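You operate a simulated robot arm through the tools that you are given. There is no shell and no other tool. Be economical: measure what you need, move in short steps, check, and stop when the job is done.

You are at the controls of a simulated robot arm. One attempt, no reset.

## Task
Take the play out of the jig handle with an insert.
Fine: shut the handle, read the play display and push the insert of that size into the hub, then swing the handle open and shut once.

The check looks at the end state, three seconds after you hand in, the way a careful person would. Anything else that was tipped, shoved, dropped, spilled or broken makes it a failure.

## Robot
A 7-joint arm with a two-finger parallel gripper, fixed in place. Base frame: the origin is at the foot of the arm, x ahead of it, y to its left, z up. Units: cm, rad, N and s.
With the tool pointing down near the work surface it reaches from about 28 to 68 cm from the base axis. Its first joint turns from -1.152 to 1.152 rad. Payload 1.57 kg.
The TCP is the grasp point between the finger pads, 3 cm short of the fingertips. In the tool frame z runs along the fingers and y along their closing line. Largest opening 11 cm; finger width 2.4, thickness 1.2; the body of the gripper, 4.8 by 11.2 cm, starts 7.8 cm behind the TCP.
Orientation is that of the tool frame in the base frame, as [roll, pitch, yaw] about the fixed x, y, z axes, in that order (R = Rz(yaw) Ry(pitch) Rx(roll)). With the fingers straight down and closing along the base's y, the tool's x points along the base's -x, its y along +y and its z along -z.

## Interface
- The arm moves only by the tool play_rows. Its argument "rows" is a list of rows, each a list of 3 entries, a list of its own where there are three numbers: the shift along the base's x, y, z in cm, then the turn, a rotation vector about the base's x, y, z in rad, then the gripper command, from -1 (fully open) to 1 (shut), values between in proportion. In form: [[[x, y, z], [ax, ay, az], gripper], ...]. A call has 1 to 8 rows; each row is the pose to reach, as a shift and turn from the pose commanded when the call began. A row lasts 0.2 s, in which the tool goes at most 5 cm and 0.15 rad; a call with a longer step from one row to the next is refused whole, and so is a gripper value outside its range. A pose out of reach is approached as far as the arm can. The call stops where the force on the tool passes 50 N (or 10 N more than at its start, if that is more) or the arm is blocked; 0.2 s more then pass. Each finger travels about 10.8 cm/s and halts on what it meets, pressing with about 22 N; the grip force reading is that of the motor and also rises with nothing between the fingers. The clock runs only during rows and for 0.2 s after the last one: add rows that repeat a pose to give the fingers time. It gives the time, the measured TCP pose, the force on the tool (base axes), the opening and the grip force at its end, in the units of the frame above (readings bear some noise), with the torque about the TCP (base axes, N m) and any sound that the robot's microphone picked up.
- Cameras (640 x 400 px; columns grow to the right, rows downward): "scene" is fixed at [18.24, -40.84, 140.45]; the picture's right is [0.59, -0.81, 0.00], its down [-0.47, -0.35, -0.81] and it looks along [0.65, 0.48, -0.59] (base axes); focal length 254 px, centre (320, 200). "wrist" rides on the gripper at [7, 1.6, -14.1] in the tool frame; the picture's right is [-0.23, 0.97, 0.00], its down [-0.85, -0.20, -0.48] and it looks along [-0.47, -0.11, 0.88] (tool axes); focal length 222 px, centre (320, 200).
- get_image(camera): a new picture of that camera. The clock stands still meanwhile.
- point_at(camera, pixels): there is no depth. For up to 12 entries [column, row, z] of the newest picture of that camera ("zoom" is the newest enlarged one), the place [x, y] in the base frame at which the ray of that pixel passes the height z, good to about 0.2 cm. The clock stands still meanwhile.
- enlarge(camera, box): a new picture of the part [left, top, right, bottom] of that camera's present view, enlarged. The clock stands still meanwhile.
- sign_off(): hands the job in; it is judged then, once.

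Go step by step. Measure first, check grasps and placings, and put right what went wrong. The budget is 80 turns and 46 pictures, counting those below and the enlarged ones. Unless the task says otherwise, let go and move clear before handing in, and close with one line.

The tools are called after "Emit:" as name(argument=value, ...) on one line, values as JSON. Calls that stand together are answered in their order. play_rows: Moves the arm, as the interface text tells. Its arguments: {"type":"object","properties":{"rows":{"type":"array"}},"required":["rows"]} The other tools are called the same way: get_image (camera) takes a picture; point_at (camera, pixels) gives the place at which the rays of pixels pass given heights; enlarge (camera, box) takes an enlarged picture of a part of a camera's view; sign_off () hands the job in.

At the start:

```text
time: 0.0
ee_pos: [32.57, -15.63, 127.01]
ee_rot: [-3.14, 0.001, -3.142]
contact_force: [0.0, -0.2, -0.2]
torque: [0.01, 0.0, 0.0]
grip_width: 11.01
grasp_force: 0.0
```

scene: 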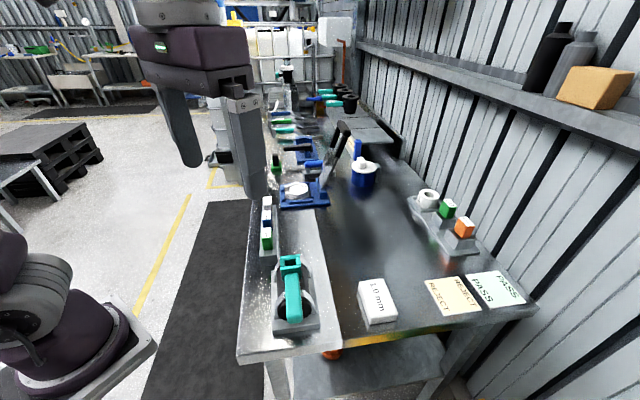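
wrist: 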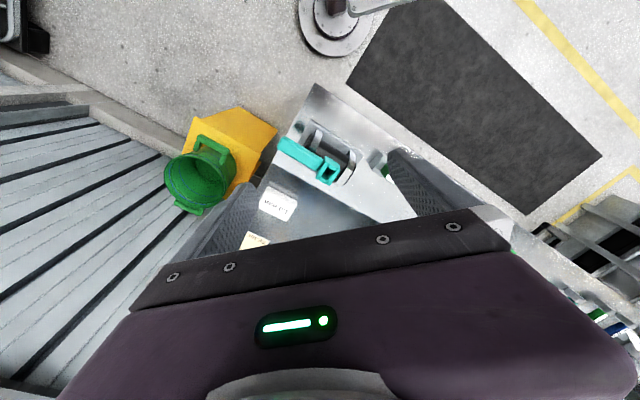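

The scene shows a teal handle jig near (290,290), inserts in a tray near (267,225), a "1.0 mm" display box near (377,302), and coloured items at right (430-465,200-235). I will enlarge these first.

Emit:
enlarge(camera="scene", box=[230, 180, 350, 360])

Emit:
enlarge(camera="scene", box=[340, 170, 540, 330])

```text
2.22 times, centred on (290, 270) of scene
```

zoom: 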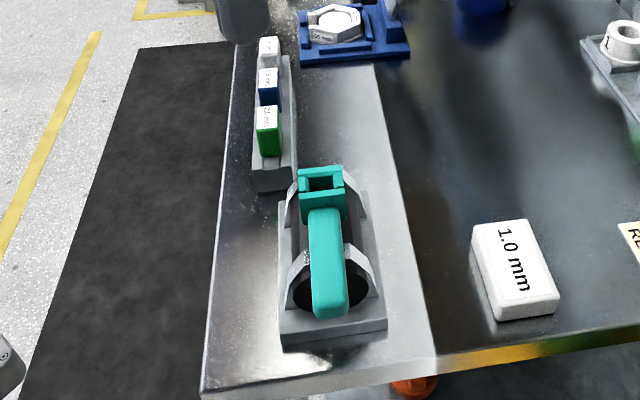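

```text
2.50 times, centred on (440, 250) of scene
```

zoom: 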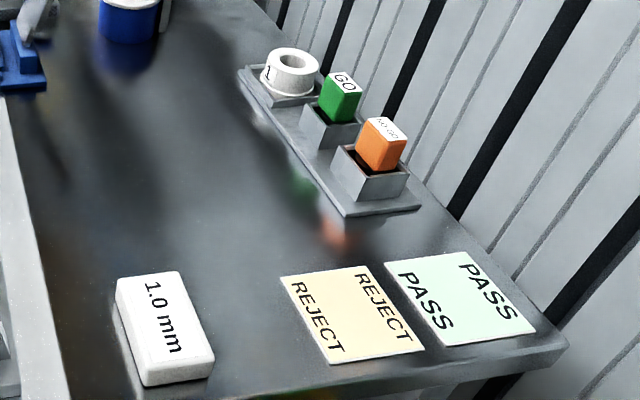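

The jig has a teal handle with a square-holed block, and the inserts carry labels I can't read yet. I zoom in on the jig and the inserts.

Emit:
enlarge(camera="scene", box=[250, 185, 290, 260])

Emit:
enlarge(camera="scene", box=[255, 245, 335, 345])

Emit:
enlarge(camera="wrist", box=[240, 80, 440, 230])

```text
5.33 times, centred on (270, 222) of scene
```

zoom: 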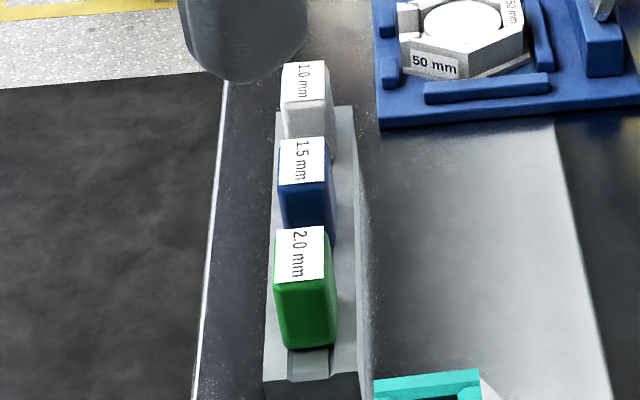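

```text
4.00 times, centred on (295, 295) of scene
```

zoom: 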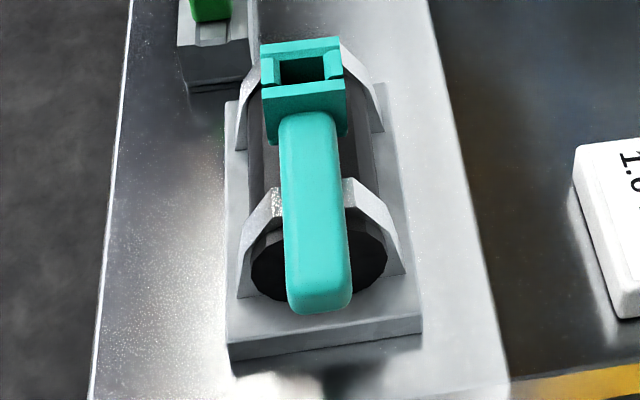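

```text
2.67 times, centred on (340, 155) of wrist
```

zoom: 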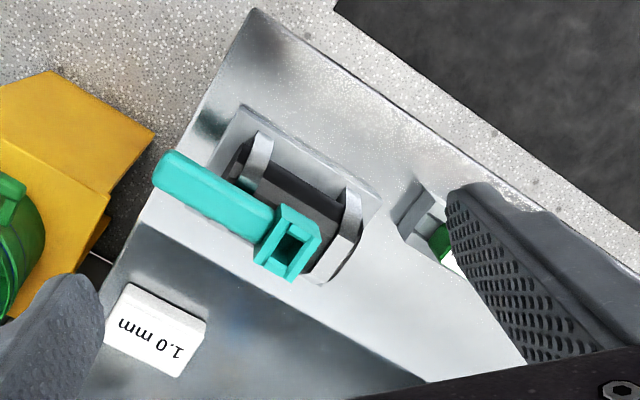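

The inserts read 1.0, 1.5 and 2.0 mm, and the display shows 1.0 mm while the handle may still be open. I triangulate using both cameras.

Emit:
point_at(camera="scene", pixels=[[377, 300, 75], [377, 300, 85], [377, 300, 95], [291, 261, 75], [291, 261, 85], [291, 261, 95], [295, 317, 75], [295, 317, 85], [295, 317, 95]])

Emit:
point_at(camera="wrist", pixels=[[277, 203, 75], [277, 203, 85], [277, 203, 95], [328, 172, 75], [328, 172, 85], [328, 172, 95], [283, 144, 75], [283, 144, 85], [283, 144, 95]])

```text
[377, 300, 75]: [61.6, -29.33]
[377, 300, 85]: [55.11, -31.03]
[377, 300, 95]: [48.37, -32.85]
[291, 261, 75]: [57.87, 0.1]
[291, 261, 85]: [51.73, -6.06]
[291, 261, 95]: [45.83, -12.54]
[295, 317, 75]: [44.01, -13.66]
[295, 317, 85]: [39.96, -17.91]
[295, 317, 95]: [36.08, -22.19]
```

```text
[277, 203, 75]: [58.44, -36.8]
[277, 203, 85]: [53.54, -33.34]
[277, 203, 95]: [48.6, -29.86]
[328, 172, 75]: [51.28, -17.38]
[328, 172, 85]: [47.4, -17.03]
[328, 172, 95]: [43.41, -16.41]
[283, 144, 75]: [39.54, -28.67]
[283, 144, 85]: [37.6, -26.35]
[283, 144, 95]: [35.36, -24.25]
```

The display top is at about z=90 and the hub top at about z=101. I move the tool left and lower so the wrist camera can see the inserts and the jig.

Emit:
point_at(camera="scene", pixels=[[266.2, 232.3, 94], [267.2, 214.5, 94], [267.2, 199.5, 94], [266.2, 232.3, 98], [267.2, 214.5, 98], [267.2, 199.5, 98]])

Emit:
play_rows(rows=[[[0, 4, 0], [0, 0, 0], -1], [[-1, 8, 0], [0, 0, 0], -1], [[-2, 12, 0], [0, 0, 0], -1], [[-3, 14, 0], [0, 0, 0], -1]])

Emit:
get_image(camera="wrist")

```text
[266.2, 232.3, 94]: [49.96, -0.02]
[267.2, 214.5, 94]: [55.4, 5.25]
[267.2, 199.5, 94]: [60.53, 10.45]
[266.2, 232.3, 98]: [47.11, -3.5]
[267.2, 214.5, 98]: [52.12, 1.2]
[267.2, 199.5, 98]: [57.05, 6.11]
```

```text
time: 1.0
ee_pos: [29.45, -1.56, 127.04]
ee_rot: [-3.141, 0.001, 3.139]
contact_force: [-0.1, 0.0, 0.1]
torque: [0.0, -0.03, -0.01]
grip_width: 11.02
grasp_force: 0.0
```

```text
38 pictures are left
```

wrist: 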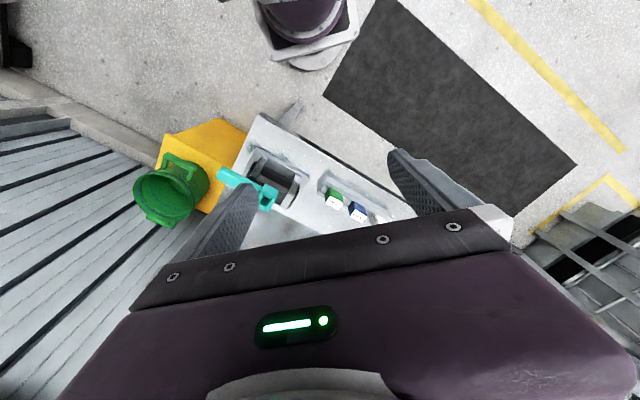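

Emit:
enlarge(camera="wrist", box=[200, 100, 400, 225])

```text
3.20 times, centred on (300, 162) of wrist
```

zoom: 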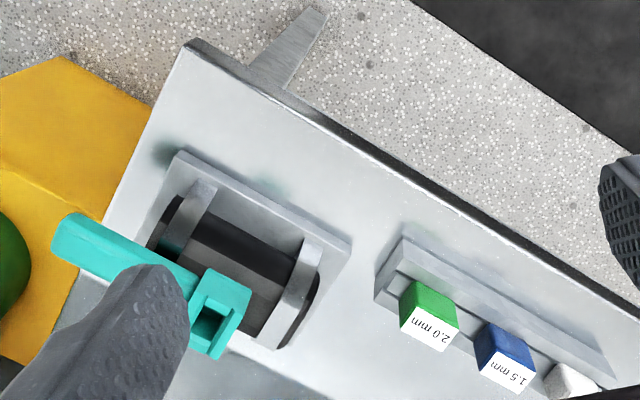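

The handle lies parallel to the black barrel, and the hub hole faces up. I tilt the tool forward to see the jig from the side and learn how it pivots.

Emit:
play_rows(rows=[[[0, -3, 0], [0, -0.12, 0], -1], [[0, -6, 0], [0, -0.24, 0], -1], [[0, -9, -1], [0, -0.36, 0], -1], [[1, -12, -2], [0, -0.48, 0], -1], [[2, -14, -3], [0, -0.6, 0], -1], [[2, -14, -4], [0, -0.7, 0], -1]])

Emit:
get_image(camera="wrist")

```text
time: 2.4
ee_pos: [31.41, -15.71, 123.13]
ee_rot: [-3.141, 0.702, -3.141]
contact_force: [-0.4, -0.4, 0.3]
torque: [0.03, -0.02, -0.01]
grip_width: 10.99
grasp_force: 0.1
```

```text
36 pictures are left
```

wrist: 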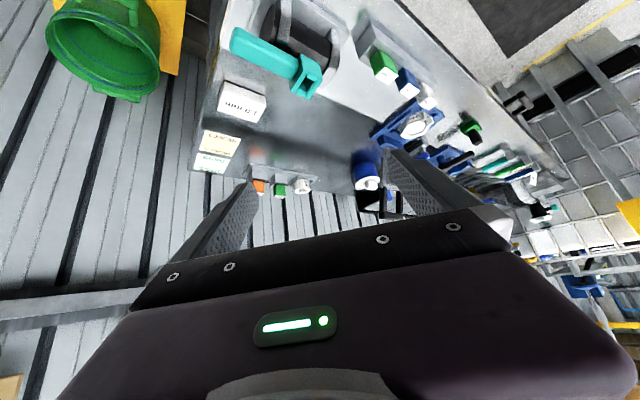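

The jig sits at the top of the view, at (290,60). I lower the tool for a flatter side view.

Emit:
play_rows(rows=[[[-1, 0, -3], [0, -0.1, 0], -1], [[-1, 0, -6], [0, -0.1, 0], -1], [[-1, 0, -9], [0, -0.1, 0], -1]])

Emit:
enlarge(camera="wrist", box=[200, 0, 420, 140])

```text
time: 3.2
ee_pos: [30.49, -15.56, 113.93]
ee_rot: [-3.14, 0.801, -3.141]
contact_force: [0.1, -0.3, 0.1]
torque: [-0.01, -0.01, -0.02]
grip_width: 11.0
grasp_force: 0.1
```

```text
2.86 times, centred on (310, 70) of wrist
```

zoom: 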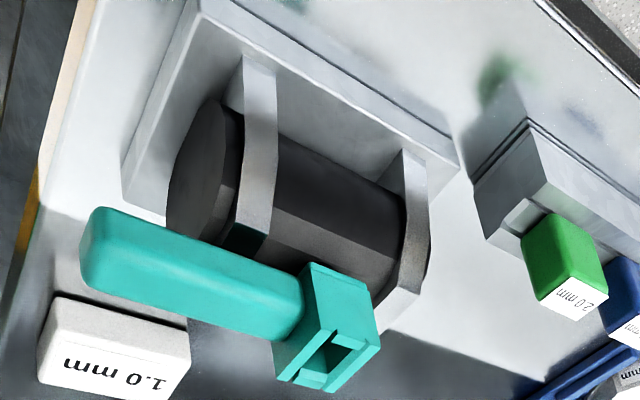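

The zoom shows the handle and hub as one piece above the barrel, with the handle sloping differently from the barrel edge. I triangulate the hub and the tip in the current views.

Emit:
point_at(camera="zoom", pixels=[[335, 357, 98], [335, 357, 101], [335, 357, 104], [88, 250, 94], [88, 250, 98], [88, 250, 101], [88, 250, 104], [305, 300, 98], [305, 300, 101]])

Emit:
point_at(camera="scene", pixels=[[290.75, 262.5, 98], [290.75, 262.5, 101], [290.75, 262.5, 104], [295, 321, 94], [295, 321, 98], [295, 321, 101], [295, 321, 104], [293.5, 275, 98], [293.5, 275, 101]])

Emit:
get_image(camera="scene")

```text
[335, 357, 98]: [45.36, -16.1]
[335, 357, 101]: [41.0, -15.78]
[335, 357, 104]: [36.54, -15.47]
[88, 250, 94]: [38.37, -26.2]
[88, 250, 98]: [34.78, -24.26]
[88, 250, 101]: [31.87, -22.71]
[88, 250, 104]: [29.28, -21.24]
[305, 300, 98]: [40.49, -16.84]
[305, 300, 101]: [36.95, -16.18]
```

```text
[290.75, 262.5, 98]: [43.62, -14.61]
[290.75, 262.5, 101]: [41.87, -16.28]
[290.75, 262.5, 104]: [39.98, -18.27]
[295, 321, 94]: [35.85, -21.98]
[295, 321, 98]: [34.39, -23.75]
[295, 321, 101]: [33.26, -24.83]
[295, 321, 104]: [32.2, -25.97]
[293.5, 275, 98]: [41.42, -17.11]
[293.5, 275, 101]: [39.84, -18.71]
```

```text
34 pictures are left
```

scene: 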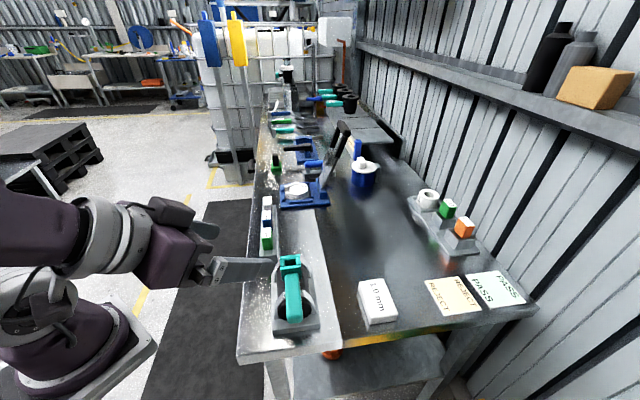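

The handle is level at about z=98 and runs from (41,-17) to (34.6,-24). I measure the base plate direction to compare.

Emit:
point_at(camera="zoom", pixels=[[205, 28, 88], [460, 160, 88], [122, 200, 88], [205, 28, 86], [460, 160, 86], [122, 200, 86], [95, 210, 98], [305, 272, 98], [90, 285, 98], [290, 340, 98]])

Emit:
point_at(camera="scene", pixels=[[271.5, 330, 88], [320, 324, 88], [271.5, 330, 86], [320, 324, 86], [274, 269, 88], [274, 269, 86], [239, 352, 86], [341, 345, 86]])

Emit:
enlarge(camera="scene", box=[265, 245, 325, 335])

```text
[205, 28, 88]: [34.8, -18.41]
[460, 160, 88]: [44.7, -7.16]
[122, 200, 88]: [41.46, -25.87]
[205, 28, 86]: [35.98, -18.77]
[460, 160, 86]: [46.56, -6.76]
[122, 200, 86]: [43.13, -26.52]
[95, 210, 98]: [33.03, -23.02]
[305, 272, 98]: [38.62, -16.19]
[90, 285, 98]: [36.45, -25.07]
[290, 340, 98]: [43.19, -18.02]
```

```text
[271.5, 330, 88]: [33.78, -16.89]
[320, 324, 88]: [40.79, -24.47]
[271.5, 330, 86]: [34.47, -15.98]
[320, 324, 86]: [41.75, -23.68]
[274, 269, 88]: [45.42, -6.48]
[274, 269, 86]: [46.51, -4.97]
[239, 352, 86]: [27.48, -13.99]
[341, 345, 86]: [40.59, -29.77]
```

```text
4.44 times, centred on (295, 290) of scene
```

zoom: 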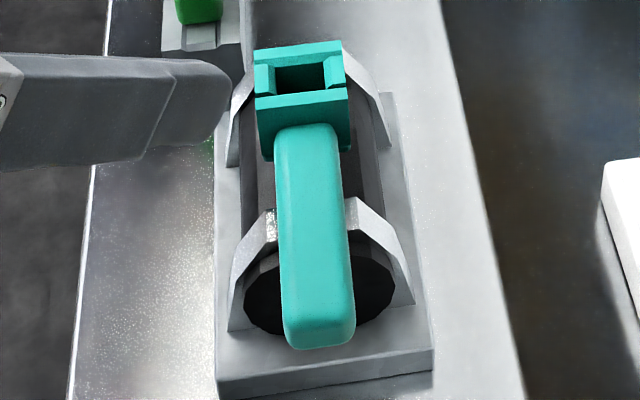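

The plate centre is (41.7,-16.5), directly under the hub. The plate axis is at 44.5° and the handle at about 48°. I take one low side view to find the pivot.

Emit:
play_rows(rows=[[[-1, 2, -2], [0, -0.1, 0], -1], [[-2, 4, -5], [0, -0.2, 0], -1], [[-2, 4, -8], [0, -0.2, 0], -1], [[-2, 4, -10], [0, -0.25, 0], -1]])

Emit:
get_image(camera="wrist")

```text
time: 4.2
ee_pos: [29.01, -12.62, 109.42]
ee_rot: [2.914, 0.887, 3.043]
contact_force: [-0.1, 0.0, 0.3]
torque: [0.04, -0.03, 0.0]
grip_width: 11.03
grasp_force: 0.1
out of reach, approached as far as the arm can: row 2, 3, 4
```

```text
32 pictures are left
```

wrist: 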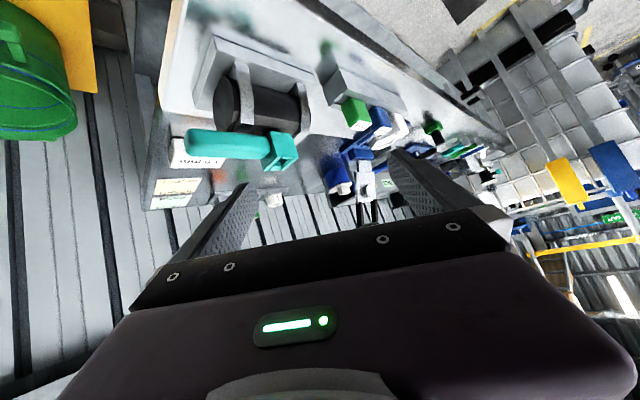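

Emit:
enlarge(camera="wrist", box=[160, 50, 320, 210])

Emit:
enlarge(camera="wrist", box=[320, 50, 440, 180])

```text
2.50 times, centred on (240, 130) of wrist
```

zoom: 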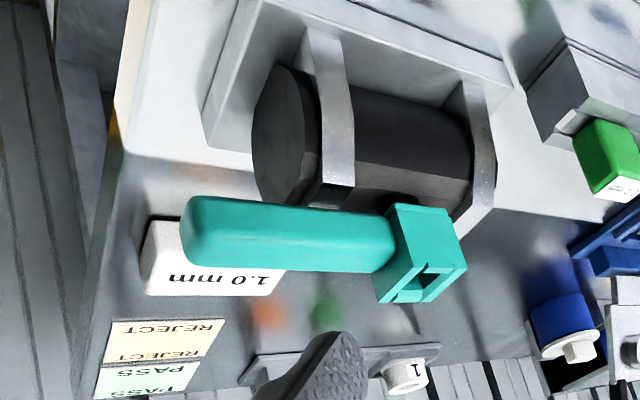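

```text
3.08 times, centred on (380, 115) of wrist
```

zoom: 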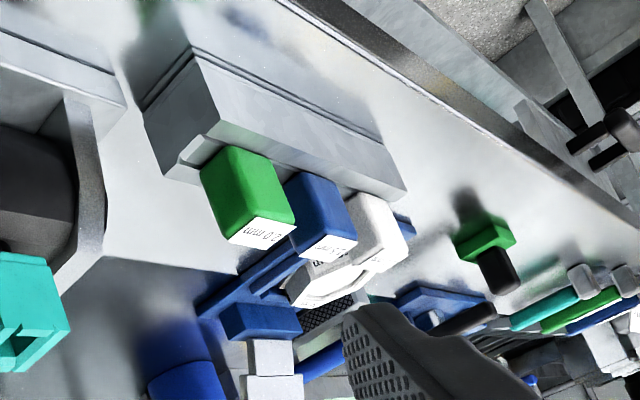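

A dark stem under the hub at (405,200) shows that the handle swings about a vertical axis on the barrel, like a valve. I return the tool upright before straddling the handle tip.

Emit:
play_rows(rows=[[[1, 0, 4], [0, 0.05, 0], -1], [[2, -1, 8], [0, 0.2, 0], -1], [[2, -2, 10], [0, 0.35, 0], -1], [[2, -3, 10], [0, 0.5, 0], -1], [[2, -4, 10], [0, 0.65, 0], -1], [[2, -4, 10], [0, 0.75, 0], -1]])

```text
time: 5.6
ee_pos: [30.93, -16.38, 119.5]
ee_rot: [2.983, 0.135, 3.079]
contact_force: [-0.6, 0.5, 0.3]
torque: [0.02, 0.02, -0.01]
grip_width: 10.98
grasp_force: 0.1
```

The tool is tilted about 0.2 rad. I level it and go above the handle tip.

Emit:
play_rows(rows=[[[1.5, -2, 0], [-0.075, 0.07, 0], -1], [[3, -4, 0], [-0.149, 0.143, 0], -1], [[4.7, -6.3, 0], [-0.149, 0.143, 0], -1]])

Emit:
play_rows(rows=[[[0, 0, 0], [0, 0, 0.14], -1], [[0, 0, 0], [0, 0, 0.28], -1], [[0, 0, 0], [0, 0, 0.42], -1], [[0, 0, -2], [0, 0, 0.56], -1], [[0, 0, -4], [0, 0, 0.7], -1], [[0, 0, -6], [0, 0, 0.84], -1], [[0, 0, -8], [0, 0, 0.86], -0.2]])

Emit:
get_image(camera="wrist")

```text
time: 6.4
ee_pos: [35.74, -22.72, 119.39]
ee_rot: [3.139, 0.004, 3.089]
contact_force: [0.6, 0.2, -0.1]
torque: [0.0, 0.03, 0.04]
grip_width: 10.98
grasp_force: 0.0
```

```text
time: 8.0
ee_pos: [35.86, -22.6, 111.3]
ee_rot: [3.138, 0.004, -2.331]
contact_force: [-0.2, -0.1, -0.3]
torque: [-0.03, 0.02, -0.01]
grip_width: 6.61
grasp_force: 0.1
```

```text
29 pictures are left
```

wrist: 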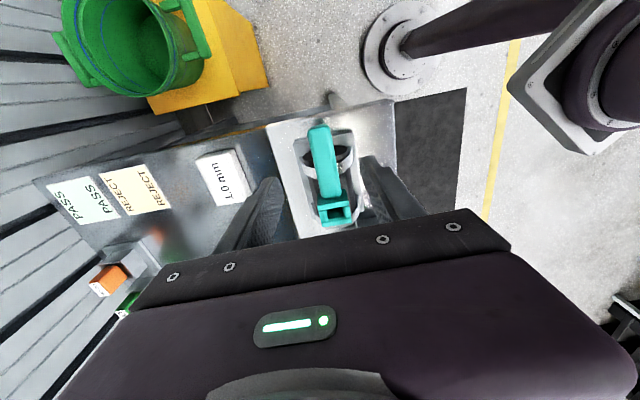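

The handle (320,128)-(333,215) lies between the fingers. I check its line at z≈99.

Emit:
point_at(camera="wrist", pixels=[[311, 130, 99], [330, 126, 99], [319, 196, 99], [340, 192, 99], [335, 212, 101]])

Emit:
enlarge(camera="wrist", box=[260, 90, 400, 230])

```text
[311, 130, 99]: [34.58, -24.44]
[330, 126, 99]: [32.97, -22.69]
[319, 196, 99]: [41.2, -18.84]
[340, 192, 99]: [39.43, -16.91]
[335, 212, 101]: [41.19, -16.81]
```

```text
2.86 times, centred on (330, 160) of wrist
```

zoom: 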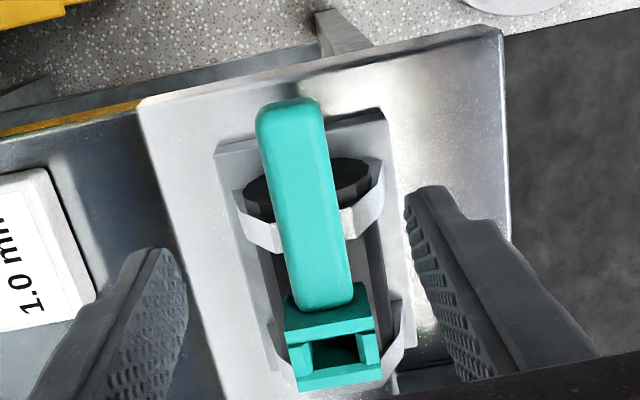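

The handle axis is at about 44°, along the barrel, and the TCP is on its line. I descend, straddling the handle with about 6.5 cm of opening.

Emit:
play_rows(rows=[[[-0.4, -0.4, -4], [0, 0, 0], -0.2], [[-0.4, -0.4, -8], [0, 0, 0], -0.2], [[-0.4, -0.4, -11], [0, 0, 0], -0.2], [[-0.4, -0.4, -13], [0, 0, 0], -0.2]])

Emit:
get_image(camera="scene")

```text
time: 9.0
ee_pos: [35.28, -23.19, 98.28]
ee_rot: [3.14, 0.004, -2.332]
contact_force: [-0.8, 0.9, -0.4]
torque: [0.03, -0.01, 0.02]
grip_width: 6.61
grasp_force: 0.0
```

```text
27 pictures are left
```

scene: 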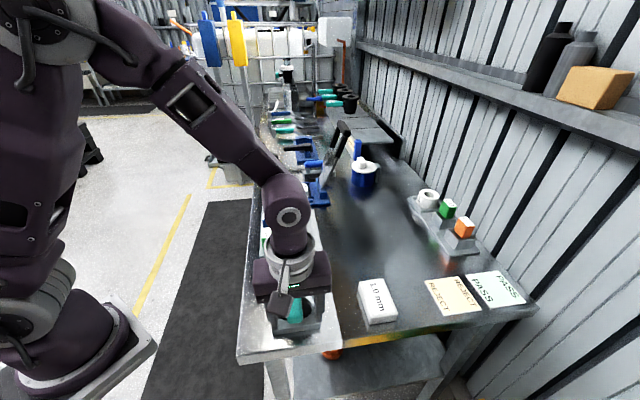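

The fingers straddle the handle. I nudge it gently toward +x,-y in small steps while watching the force.

Emit:
play_rows(rows=[[[0.7, -0.7, 0], [0, 0, 0], -0.2], [[1.1, -1.1, 0], [0, 0, 0], -0.2], [[1.4, -1.4, 0], [0, 0, 0], -0.2], [[1.6, -1.6, 0], [0, 0, 0], -0.2]])

```text
time: 10.0
ee_pos: [36.87, -24.56, 98.44]
ee_rot: [3.137, 0.006, -2.337]
contact_force: [-7.3, 11.0, -4.9]
torque: [-0.16, -0.25, -0.23]
grip_width: 7.66
grasp_force: 5.6
```

Contact reads 13 N and the finger is being pushed back. I try the other direction for comparison before forcing anything.

Emit:
play_rows(rows=[[[-0.8, 0.8, 0], [0, 0, 0], -0.2], [[-1.6, 1.6, 0], [0, 0, 0], -0.2], [[-2.3, 2.3, 0], [0, 0, 0], -0.2], [[-2.7, 2.7, 0], [0, 0, 0], -0.2], [[-3.1, 3.1, 0], [0, 0, 0], -0.2], [[-3.4, 3.4, 0], [0, 0, 0], -0.2]])

Emit:
enlarge(camera="scene", box=[240, 230, 340, 350])

```text
time: 11.4
ee_pos: [33.45, -21.47, 98.41]
ee_rot: [3.141, 0.004, -2.335]
contact_force: [1.1, -1.3, -0.3]
torque: [-0.02, -0.03, -0.06]
grip_width: 6.83
grasp_force: 1.6
```

```text
3.33 times, centred on (290, 290) of scene
```

zoom: 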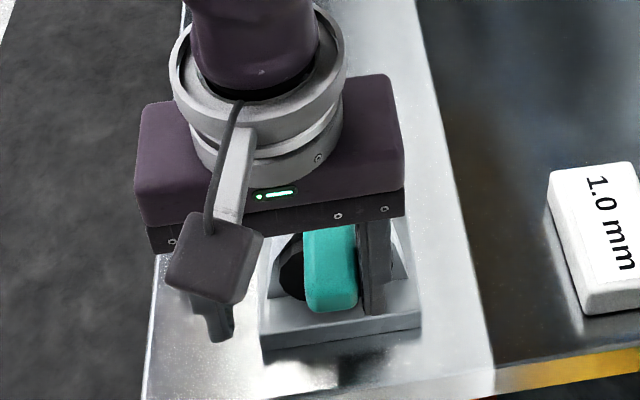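

The right finger now just touches the handle at 1.7 N. I continue a little further this way.

Emit:
play_rows(rows=[[[-0.3, 0.3, 0], [0, 0, 0], -0.2], [[-0.6, 0.6, 0], [0, 0, 0], -0.2], [[-0.9, 0.9, 0], [0, 0, 0], -0.2], [[-1.2, 1.2, 0], [0, 0, 0], -0.2]])

Emit:
enlarge(camera="scene", box=[240, 230, 340, 350])

```text
time: 12.4
ee_pos: [32.24, -20.2, 98.35]
ee_rot: [3.139, 0.004, -2.334]
contact_force: [1.5, -1.2, 0.1]
torque: [0.02, 0.0, -0.03]
grip_width: 6.8
grasp_force: 1.1
```

```text
3.33 times, centred on (290, 290) of scene
```

zoom: 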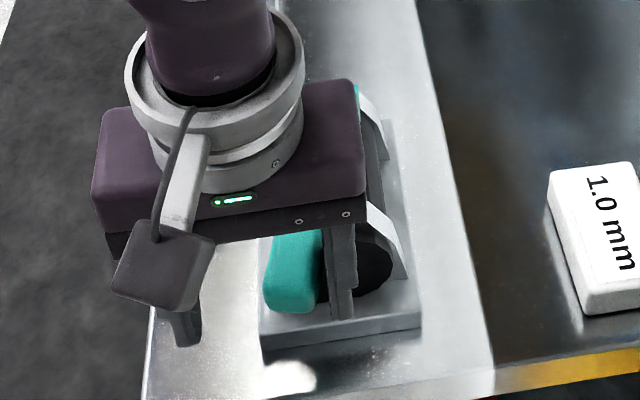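

The handle swings easily (about 2 N) toward -x,+y, away from its stop along the barrel. I align the fingers with it and narrow them to guide it.

Emit:
play_rows(rows=[[[1, -0.7, 0], [0, 0, -0.1], -0.2], [[1.9, -1.2, 0], [0, 0, -0.2], -0.2], [[1.9, -1.2, 0], [0, 0, -0.2], 0.2], [[1.9, -1.2, 0], [0, 0, -0.2], 0.4], [[1.9, -1.2, 0], [0, 0, -0.2], 0.4]])

Emit:
get_image(camera="wrist")

```text
time: 13.6
ee_pos: [34.18, -21.35, 98.3]
ee_rot: [3.14, 0.004, -2.533]
contact_force: [-1.3, -0.5, -0.2]
torque: [-0.04, -0.02, 0.01]
grip_width: 3.37
grasp_force: 0.2
```

```text
24 pictures are left
```

wrist: 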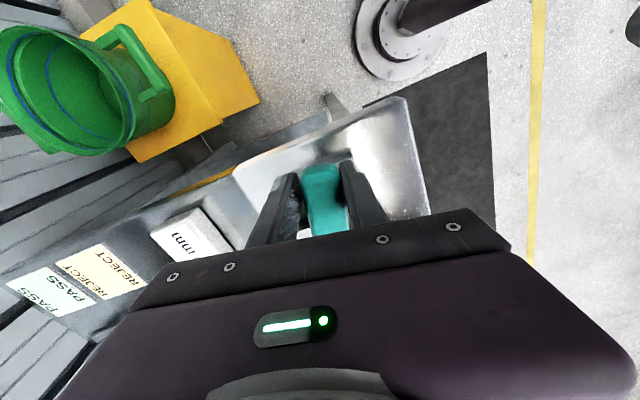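

The handle is between the fingers with a small gap. I swing it along the arc about the hub.

Emit:
play_rows(rows=[[[-0.62, 1.08, 0], [0, 0, -0.14], 0.4], [[-1.06, 2.25, 0], [0, 0, -0.28], 0.4], [[-1.34, 3.47, 0], [0, 0, -0.42], 0.4], [[-1.45, 4.71, 0], [0, 0, -0.56], 0.4], [[-1.38, 5.96, 0], [0, 0, -0.7], 0.4], [[-1.14, 7.18, 0], [0, 0, -0.84], 0.4]])

Emit:
get_image(camera="wrist")

```text
time: 15.0
ee_pos: [33.09, -14.16, 98.34]
ee_rot: [3.139, 0.002, 2.908]
contact_force: [0.5, -1.9, -1.3]
torque: [-0.02, -0.03, 0.02]
grip_width: 3.43
grasp_force: 0.8
```

```text
23 pictures are left
```

wrist: 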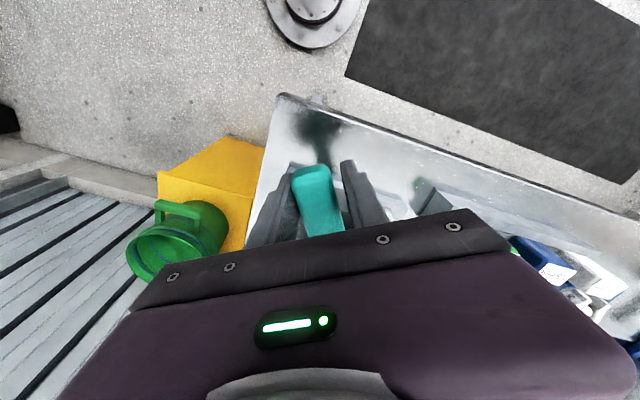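

It is moving freely with no stop yet. I go on toward 90° of swing.

Emit:
play_rows(rows=[[[0.41, 1.18, 0], [0, 0, -0.14], 0.4], [[0.98, 2.29, 0], [0, 0, -0.28], 0.4], [[1.69, 3.31, 0], [0, 0, -0.42], 0.4], [[2.1, 3.8, 0], [0, 0, -0.49], 0.4]])

Emit:
get_image(camera="scene")

```text
time: 16.0
ee_pos: [35.15, -10.38, 98.4]
ee_rot: [3.139, 0.006, 2.418]
contact_force: [-0.8, -0.9, 0.5]
torque: [-0.07, -0.01, -0.01]
grip_width: 3.48
grasp_force: 0.7
```

```text
22 pictures are left
```

scene: 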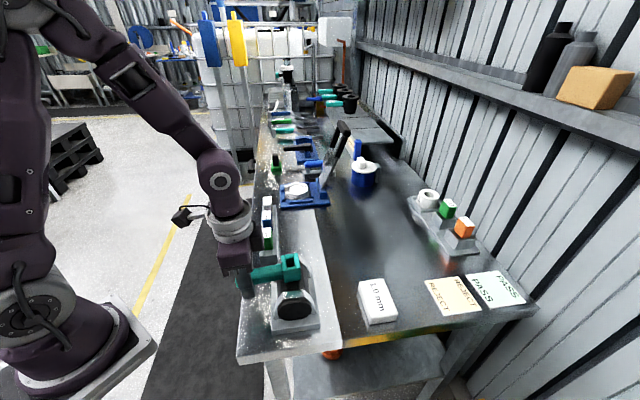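

The handle is now across the barrel and I'm not at a stop yet. I press slightly further to find it.

Emit:
play_rows(rows=[[[0.5, 0.5, 0], [0, 0, -0.07], 0.4], [[0.95, 0.85, 0], [0, 0, -0.13], 0.4], [[1.3, 1.15, 0], [0, 0, -0.15], 0.4]])

Emit:
enlarge(camera="scene", box=[230, 220, 400, 340])

```text
time: 16.8
ee_pos: [36.46, -9.41, 98.27]
ee_rot: [3.14, 0.005, 2.27]
contact_force: [-10.1, -23.2, -2.8]
torque: [0.0, -0.1, 0.56]
grip_width: 5.23
grasp_force: 10.8
```

```text
3.33 times, centred on (315, 280) of scene
```

zoom: 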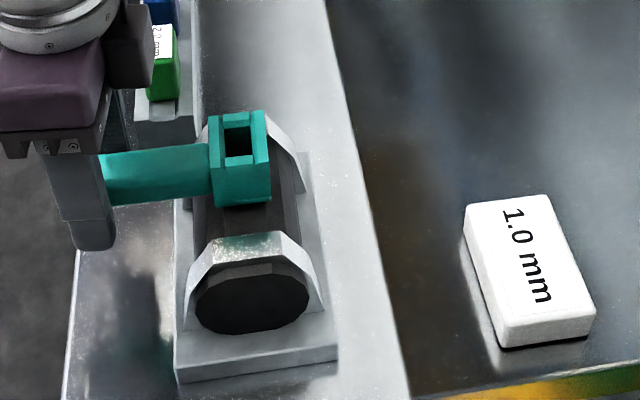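

A stop is met at about 134° (25 N), so across is the end position, and the display reads 1.0 mm here too. I relax, open the fingers and rise clear, then check the display again.

Emit:
play_rows(rows=[[[-1.0, -0.75, 0], [0, 0, 0.09], 0.4], [[-1.0, -0.75, 0], [0, 0, 0.09], 0], [[-1.0, -0.75, 0], [0, 0, 0.09], 0], [[-1.0, -0.75, 4], [0, 0, 0.09], 0], [[-1.0, -0.75, 8], [0, 0, 0.09], 0], [[-2, 0, 12], [0, 0, 0.09], 0], [[-2, 4, 13], [0, 0, 0.09], -0.3]])

Emit:
get_image(camera="wrist")

Emit:
enlarge(camera="scene", box=[230, 220, 400, 340])

```text
time: 18.4
ee_pos: [34.36, -5.23, 111.28]
ee_rot: [3.137, 0.005, 2.36]
contact_force: [-0.1, -0.4, 0.3]
torque: [-0.05, -0.02, -0.02]
grip_width: 7.17
grasp_force: 0.1
```

```text
20 pictures are left
```

wrist: 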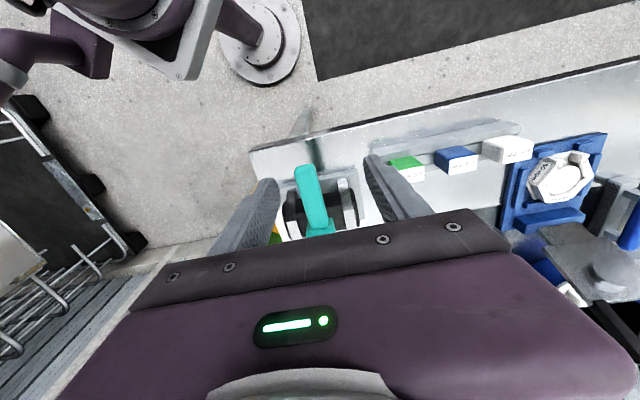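

```text
3.33 times, centred on (315, 280) of scene
```

zoom: 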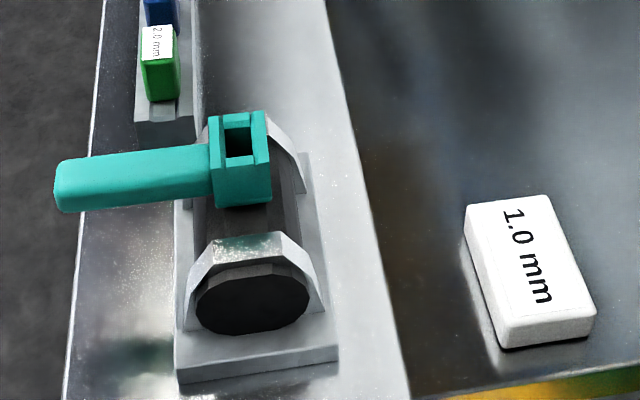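

The handle rests shut and the display reads 1.0 mm, so I need the white 1.0 insert. I turn the tool square to the tray and view the inserts up close.

Emit:
play_rows(rows=[[[1, 0, 1], [0, 0, 0.14], -0.3], [[3, 0, 2], [0, 0, 0.28], -0.3], [[5, 0, 3], [0, 0, 0.42], -0.3], [[7, 0, 3], [0, 0, 0.56], -0.3], [[9, 1, 3], [0, 0, 0.7], -0.3], [[11, 2, 3], [0, 0, 0.84], -0.3], [[13, 2.5, 3], [0, 0, 0.98], -0.3], [[15, 3, 3], [0, 0, 1.12], -0.3]])

Emit:
play_rows(rows=[[[1, 1, 0], [0, 0, 0.14], -0.3], [[2, 2, 0], [0, 0, 0.28], -0.3], [[3, 3, 0], [0, 0, 0.42], -0.3], [[3, 3, 0], [0, 0, 0.47], -0.3]])

Emit:
get_image(camera="wrist")

```text
time: 20.2
ee_pos: [49.46, -2.3, 114.37]
ee_rot: [3.138, 0.003, -2.803]
contact_force: [0.3, -0.1, 0.1]
torque: [0.05, 0.01, 0.04]
grip_width: 7.14
grasp_force: 0.0
```

```text
time: 21.2
ee_pos: [52.41, 0.74, 114.31]
ee_rot: [3.139, 0.003, -2.334]
contact_force: [-0.5, 0.3, 0.1]
torque: [-0.01, 0.0, 0.01]
grip_width: 7.15
grasp_force: 0.0
```

```text
18 pictures are left
```

wrist: 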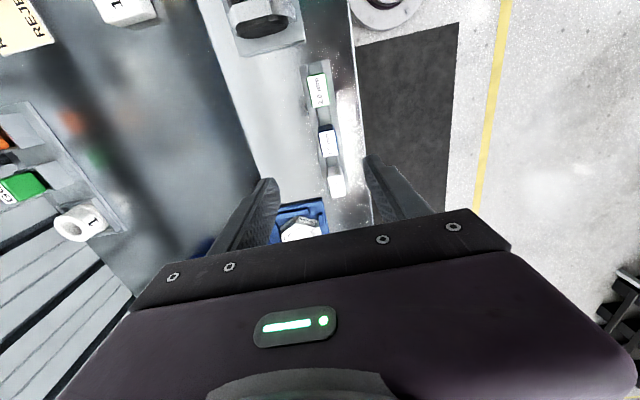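

Emit:
enlarge(camera="wrist", box=[290, 60, 370, 210])

```text
2.67 times, centred on (330, 135) of wrist
```

zoom: 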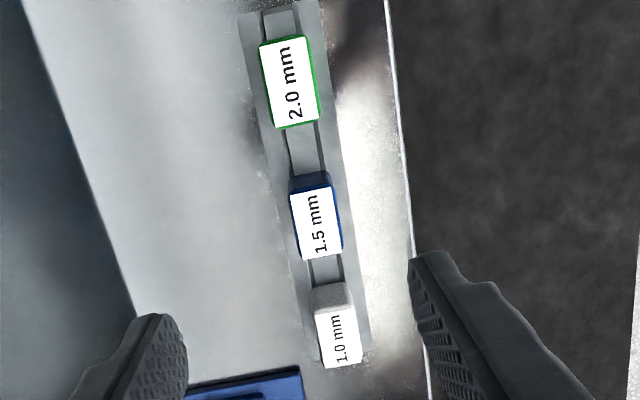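

The three inserts sit in a groove with their long side along the tray. I triangulate the 1.0 label centre at zoom (338,337).

Emit:
point_at(camera="zoom", pixels=[[338, 337, 94], [338, 337, 96], [338, 337, 98], [316, 307, 95], [355, 305, 95], [322, 368, 95], [360, 365, 95], [317, 222, 95], [290, 83, 95], [317, 222, 97], [290, 83, 97]])

Emit:
point_at(camera="scene", pixels=[[267.2, 199.5, 94], [267.2, 199.5, 96], [267.2, 199.5, 98], [267.2, 214.5, 95], [266.2, 232.3, 95], [267.2, 214.5, 97], [266.2, 232.3, 97]])

Emit:
enlarge(camera="scene", box=[255, 180, 300, 250])

```text
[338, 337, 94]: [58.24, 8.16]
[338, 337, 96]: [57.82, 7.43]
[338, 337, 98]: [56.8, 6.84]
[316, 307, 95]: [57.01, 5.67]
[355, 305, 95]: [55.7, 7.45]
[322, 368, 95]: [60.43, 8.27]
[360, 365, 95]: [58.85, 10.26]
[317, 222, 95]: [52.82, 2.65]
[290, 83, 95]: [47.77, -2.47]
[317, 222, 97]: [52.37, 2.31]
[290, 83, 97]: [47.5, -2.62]
```

```text
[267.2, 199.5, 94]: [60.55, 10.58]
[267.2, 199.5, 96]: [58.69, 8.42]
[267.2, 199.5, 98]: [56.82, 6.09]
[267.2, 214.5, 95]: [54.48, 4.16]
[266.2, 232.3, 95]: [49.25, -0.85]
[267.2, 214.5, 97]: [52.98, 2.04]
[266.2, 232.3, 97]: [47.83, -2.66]
```

```text
5.71 times, centred on (278, 215) of scene
```

zoom: 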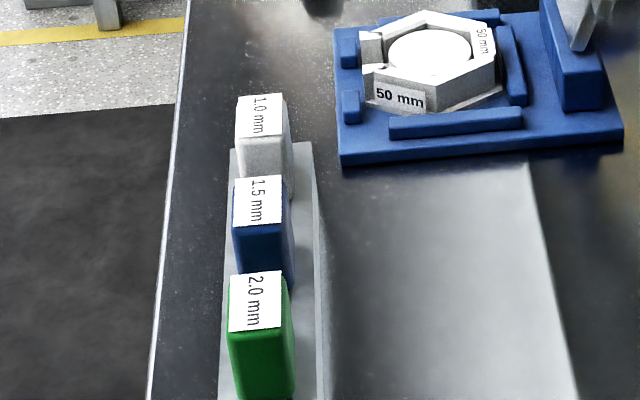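

The 1.0 insert is at (57.2,7.05), top z≈97.2, aligned with the tray at 44.5°. I look at the hub slot from nearly overhead before picking it up.

Emit:
play_rows(rows=[[[-2, -4, 0], [0, 0, 0], -0.3], [[-4, -8, -1], [0, 0, 0], -0.3], [[-6, -12, -3], [0, 0, 0], -0.3], [[-7.2, -15.5, -6], [0, 0, 0], -0.3]])

Emit:
enlarge(camera="wrist", box=[260, 60, 420, 180])

```text
time: 22.2
ee_pos: [45.4, -14.77, 108.2]
ee_rot: [3.138, 0.003, -2.335]
contact_force: [-0.6, -0.3, 0.8]
torque: [0.0, 0.04, -0.03]
grip_width: 7.15
grasp_force: 0.0
```

```text
3.33 times, centred on (340, 120) of wrist
```

zoom: 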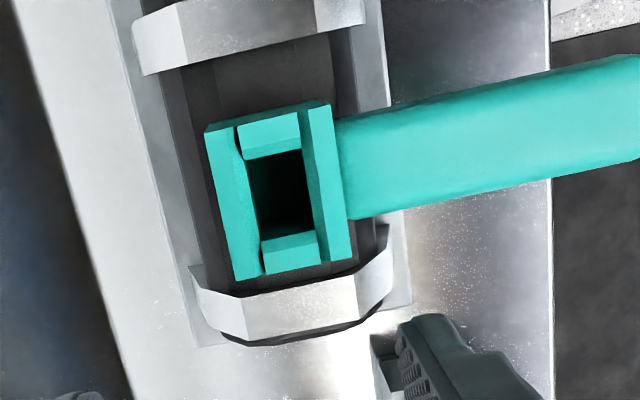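

The hub slot is clear: the channel runs along the barrel axis, between the walls at zoom (238,122)-(262,275) and (300,110)-(325,262). I measure its centre and widths.

Emit:
point_at(camera="zoom", pixels=[[207, 132, 100.7], [332, 103, 100.7], [352, 258, 100.7], [237, 280, 100.7], [238, 124, 100.7], [262, 277, 100.7], [301, 110, 100.7], [326, 263, 100.7], [345, 165, 98.5]])

Emit:
enlarge(camera="scene", box=[265, 240, 325, 280])

```text
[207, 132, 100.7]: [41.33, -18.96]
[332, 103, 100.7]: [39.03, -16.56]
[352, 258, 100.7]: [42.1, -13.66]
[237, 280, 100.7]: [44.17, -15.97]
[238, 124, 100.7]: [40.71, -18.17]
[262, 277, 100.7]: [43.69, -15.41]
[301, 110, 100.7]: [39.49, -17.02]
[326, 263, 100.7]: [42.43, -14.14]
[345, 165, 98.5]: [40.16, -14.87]
```

```text
10.00 times, centred on (295, 260) of scene
```

zoom: 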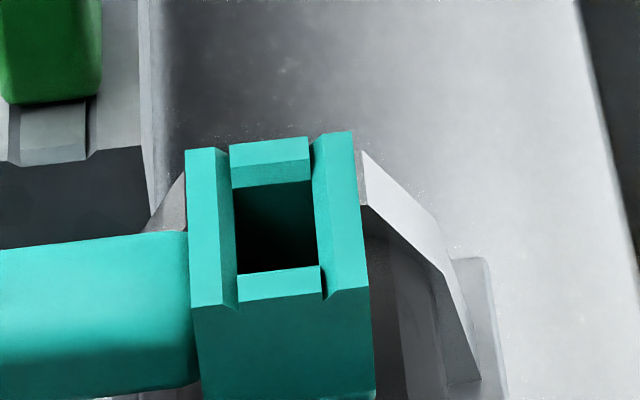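

The channel centre is about (41.6,-16.2) and it is 1.7 cm wide. I work out the tray top height and the hub top height from the scene view.

Emit:
point_at(camera="scene", pixels=[[268, 250.3, 90], [268, 250.3, 92], [268, 250.3, 94], [290.5, 261.9, 100], [290.5, 261.9, 101], [290.5, 261.9, 102], [266, 238, 96], [266, 238, 97], [266, 238, 98]])

```text
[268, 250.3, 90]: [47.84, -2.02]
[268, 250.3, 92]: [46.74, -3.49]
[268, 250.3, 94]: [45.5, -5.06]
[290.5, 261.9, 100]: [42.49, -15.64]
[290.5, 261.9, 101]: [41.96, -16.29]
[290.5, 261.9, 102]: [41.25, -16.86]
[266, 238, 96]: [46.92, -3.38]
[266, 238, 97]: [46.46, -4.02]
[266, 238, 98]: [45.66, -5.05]
```

The tray top is at about z=92.7 and the hub top at about z=101.2. I move above the 1.0 insert at (57.35,7.0).

Emit:
play_rows(rows=[[[2, 4, 1], [0, 0, -0.022], -0.3], [[4, 8, 0], [0, 0, -0.022], -0.3], [[6.5, 12, 0], [0, 0, -0.022], -0.3], [[9, 16, -1], [0, 0, -0.022], -0.3], [[11.5, 19.5, -2], [0, 0, -0.022], -0.3], [[11.95, 21.77, -3], [0, 0, -0.022], -0.3], [[11.95, 21.77, -5], [0, 0, -0.022], -0.3]])

Emit:
get_image(camera="wrist")

```text
time: 23.8
ee_pos: [57.28, 7.19, 103.32]
ee_rot: [3.138, 0.003, -2.356]
contact_force: [-0.5, -0.3, 0.1]
torque: [-0.02, -0.01, 0.0]
grip_width: 7.16
grasp_force: 0.1
```

```text
13 pictures are left
```

wrist: 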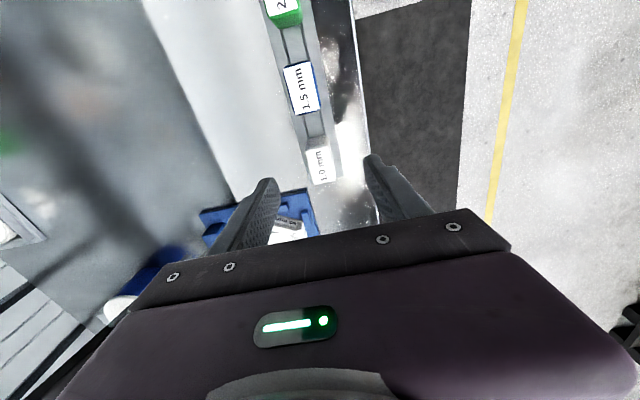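

The 1.0 insert at (321,165) is between the fingers. I check its position against the TCP.

Emit:
point_at(camera="wrist", pixels=[[321, 165, 97.2], [305, 89, 97.2], [306, 150, 97.2], [329, 147, 97.2], [313, 184, 97.2], [336, 180, 97.2]])

```text
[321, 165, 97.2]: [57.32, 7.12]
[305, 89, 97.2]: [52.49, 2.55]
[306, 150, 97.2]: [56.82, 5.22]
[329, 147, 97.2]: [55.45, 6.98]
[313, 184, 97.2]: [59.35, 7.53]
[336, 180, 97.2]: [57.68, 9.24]
```

The TCP is centred on the insert. I descend and close.

Emit:
play_rows(rows=[[[0, 0, -3], [0, 0, 0], -0.3], [[0, 0, -6], [0, 0, 0], -0.3], [[0, 0, -7.1], [0, 0, 0], -0.3], [[0, 0, -7.1], [0, 0, 0], 0.3], [[0, 0, -7.1], [0, 0, 0], 0.8], [[0, 0, -7.1], [0, 0, 0], 1], [[0, 0, -7.1], [0, 0, 0], 1]])

```text
time: 25.4
ee_pos: [57.36, 7.06, 96.32]
ee_rot: [3.139, 0.001, -2.356]
contact_force: [0.6, 0.4, -1.1]
torque: [0.0, 0.0, 0.01]
grip_width: 2.48
grasp_force: 21.4
```

The insert is gripped at 2.48 cm. I lift it straight up and look.

Emit:
play_rows(rows=[[[0, 0, 1], [0, 0, 0], 1], [[0, 0, 3], [0, 0, 0], 1], [[0, 0, 7], [0, 0, 0], 1], [[0, 0, 11], [0, 0, 0], 1], [[0, 0, 14], [0, 0, 0], 1]])

Emit:
enlarge(camera="scene", box=[225, 140, 305, 260])

```text
time: 26.6
ee_pos: [57.17, 6.96, 110.34]
ee_rot: [3.138, 0.004, -2.359]
contact_force: [1.5, 0.1, -0.8]
torque: [-0.01, -0.01, -0.01]
grip_width: 2.5
grasp_force: 22.1
```

```text
3.33 times, centred on (265, 200) of scene
```

zoom: 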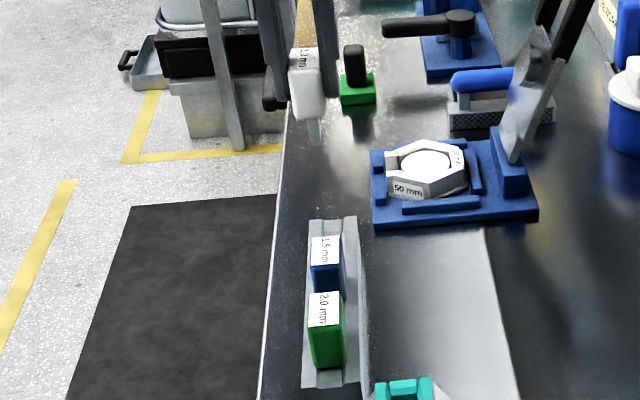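

The white 1.0 insert is held, with a thin tongue below its head. I carry it over the hub.

Emit:
play_rows(rows=[[[-2.6, -3.9, 0], [0, 0, 0], 1], [[-5.2, -7.8, 0], [0, 0, 0], 1], [[-7.8, -11.7, 0], [0, 0, 0], 1], [[-10.4, -15.6, 0], [0, 0, 0], 1], [[-13, -19.5, 0], [0, 0, 0], 1], [[-15.6, -23.4, -1], [0, 0, 0], 1], [[-15.6, -23.4, -2], [0, 0, 0], 1]])

Emit:
get_image(camera="wrist")

Emit:
enlarge(camera="scene", box=[260, 220, 320, 290])

```text
time: 28.2
ee_pos: [41.6, -16.48, 108.28]
ee_rot: [3.139, 0.004, -2.358]
contact_force: [-0.6, 0.2, -0.1]
torque: [-0.01, 0.04, 0.0]
grip_width: 2.52
grasp_force: 21.9
```

```text
11 pictures are left
```

wrist: 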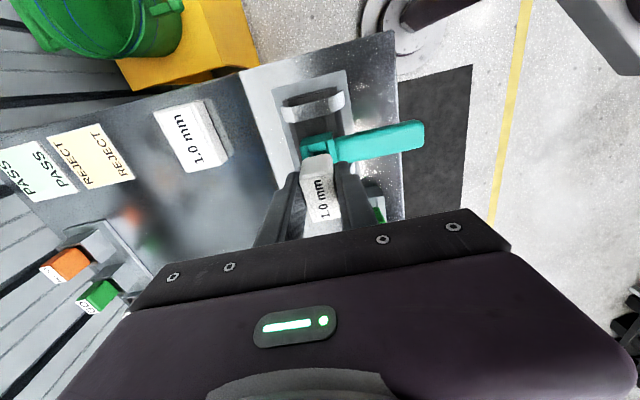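

```text
5.71 times, centred on (290, 255) of scene
```

zoom: 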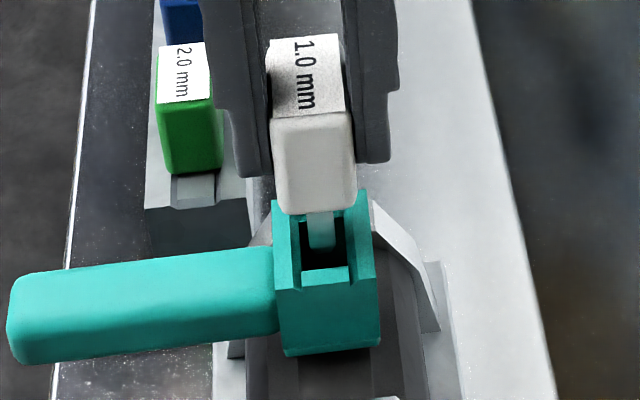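

The tongue at zoom (322,230) lines up with the channel centre. I shift 0.1 cm forward and lower gently, watching the force.

Emit:
play_rows(rows=[[[0.1, 0.12, -0.4], [0, 0, 0], 1], [[0.1, 0.12, -0.8], [0, 0, 0], 1], [[0.1, 0.12, -1.2], [0, 0, 0], 1], [[0.1, 0.12, -1.6], [0, 0, 0], 1], [[0.1, 0.12, -1.9], [0, 0, 0], 1]])

```text
time: 29.4
ee_pos: [41.66, -16.25, 106.27]
ee_rot: [3.139, 0.003, -2.356]
contact_force: [-8.5, -8.5, 3.9]
torque: [-0.45, 0.47, -0.03]
grip_width: 2.5
grasp_force: 21.4
```

The tongue is in the hole and pushed back along (-,-) with 12 N, so I'm slightly too far forward. I shift back 0.2 cm and continue down.

Emit:
play_rows(rows=[[[-0.12, -0.12, 0], [0, 0, 0], 1], [[-0.15, -0.15, 0], [0, 0, 0], 1]])

```text
time: 30.0
ee_pos: [41.61, -16.44, 106.32]
ee_rot: [3.14, 0.006, -2.354]
contact_force: [0.9, -0.8, -0.8]
torque: [0.02, 0.03, -0.04]
grip_width: 2.52
grasp_force: 22.1
```

The force is now near zero. I continue down toward seating.

Emit:
play_rows(rows=[[[0, 0, -0.4], [0, 0, 0], 1], [[0, 0, -0.8], [0, 0, 0], 1], [[0, 0, -1.1], [0, 0, 0], 1], [[0, 0, -1.4], [0, 0, 0], 1]])

Emit:
enlarge(camera="scene", box=[260, 220, 320, 290])

```text
time: 31.0
ee_pos: [41.61, -16.45, 104.97]
ee_rot: [3.14, 0.002, -2.356]
contact_force: [-1.2, -1.5, 11.1]
torque: [-0.06, -0.08, 0.01]
grip_width: 2.57
grasp_force: 22.4
```

```text
5.71 times, centred on (290, 255) of scene
```

zoom: 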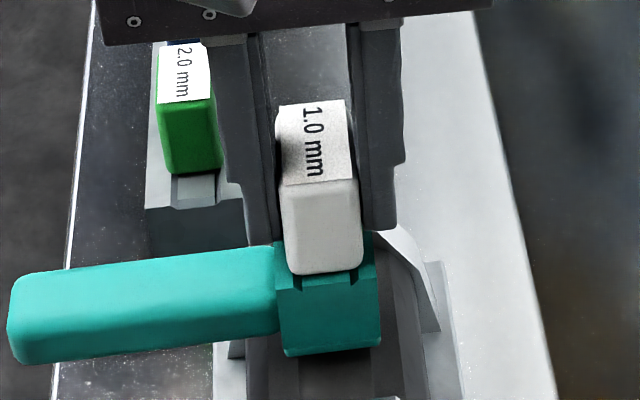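

The head is almost down on the hub with 11 N of resistance. I press further until it seats.

Emit:
play_rows(rows=[[[0, 0, -0.2], [0, 0, 0], 1], [[0, 0, -0.4], [0, 0, 0], 1], [[0, 0, -0.6], [0, 0, 0], 1]])

```text
time: 31.8
ee_pos: [41.61, -16.35, 104.38]
ee_rot: [3.138, 0.005, -2.355]
contact_force: [0.6, 1.6, 17.0]
torque: [-0.02, -0.03, -0.01]
grip_width: 2.54
grasp_force: 21.8
```

It keeps going down at 17 N. I keep pressing in small steps.

Emit:
play_rows(rows=[[[0, 0, -0.2], [0, 0, 0], 1], [[0, 0, -0.4], [0, 0, 0], 1], [[0, 0, -0.6], [0, 0, 0], 1]])

Emit:
enlarge(camera="scene", box=[260, 220, 320, 290])

```text
time: 32.8
ee_pos: [41.49, -16.44, 103.83]
ee_rot: [3.141, 0.006, -2.354]
contact_force: [-4.2, 1.8, 10.1]
torque: [0.09, 0.33, 0.0]
grip_width: 2.56
grasp_force: 21.9
stopped in row 3: the force on the tool passed its limit at 52 N (the readings are from after the stop); the commanded pose is now the measured one
```

```text
5.71 times, centred on (290, 255) of scene
```

zoom: 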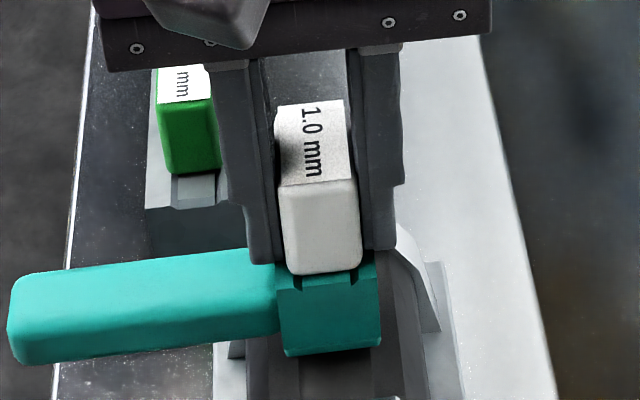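

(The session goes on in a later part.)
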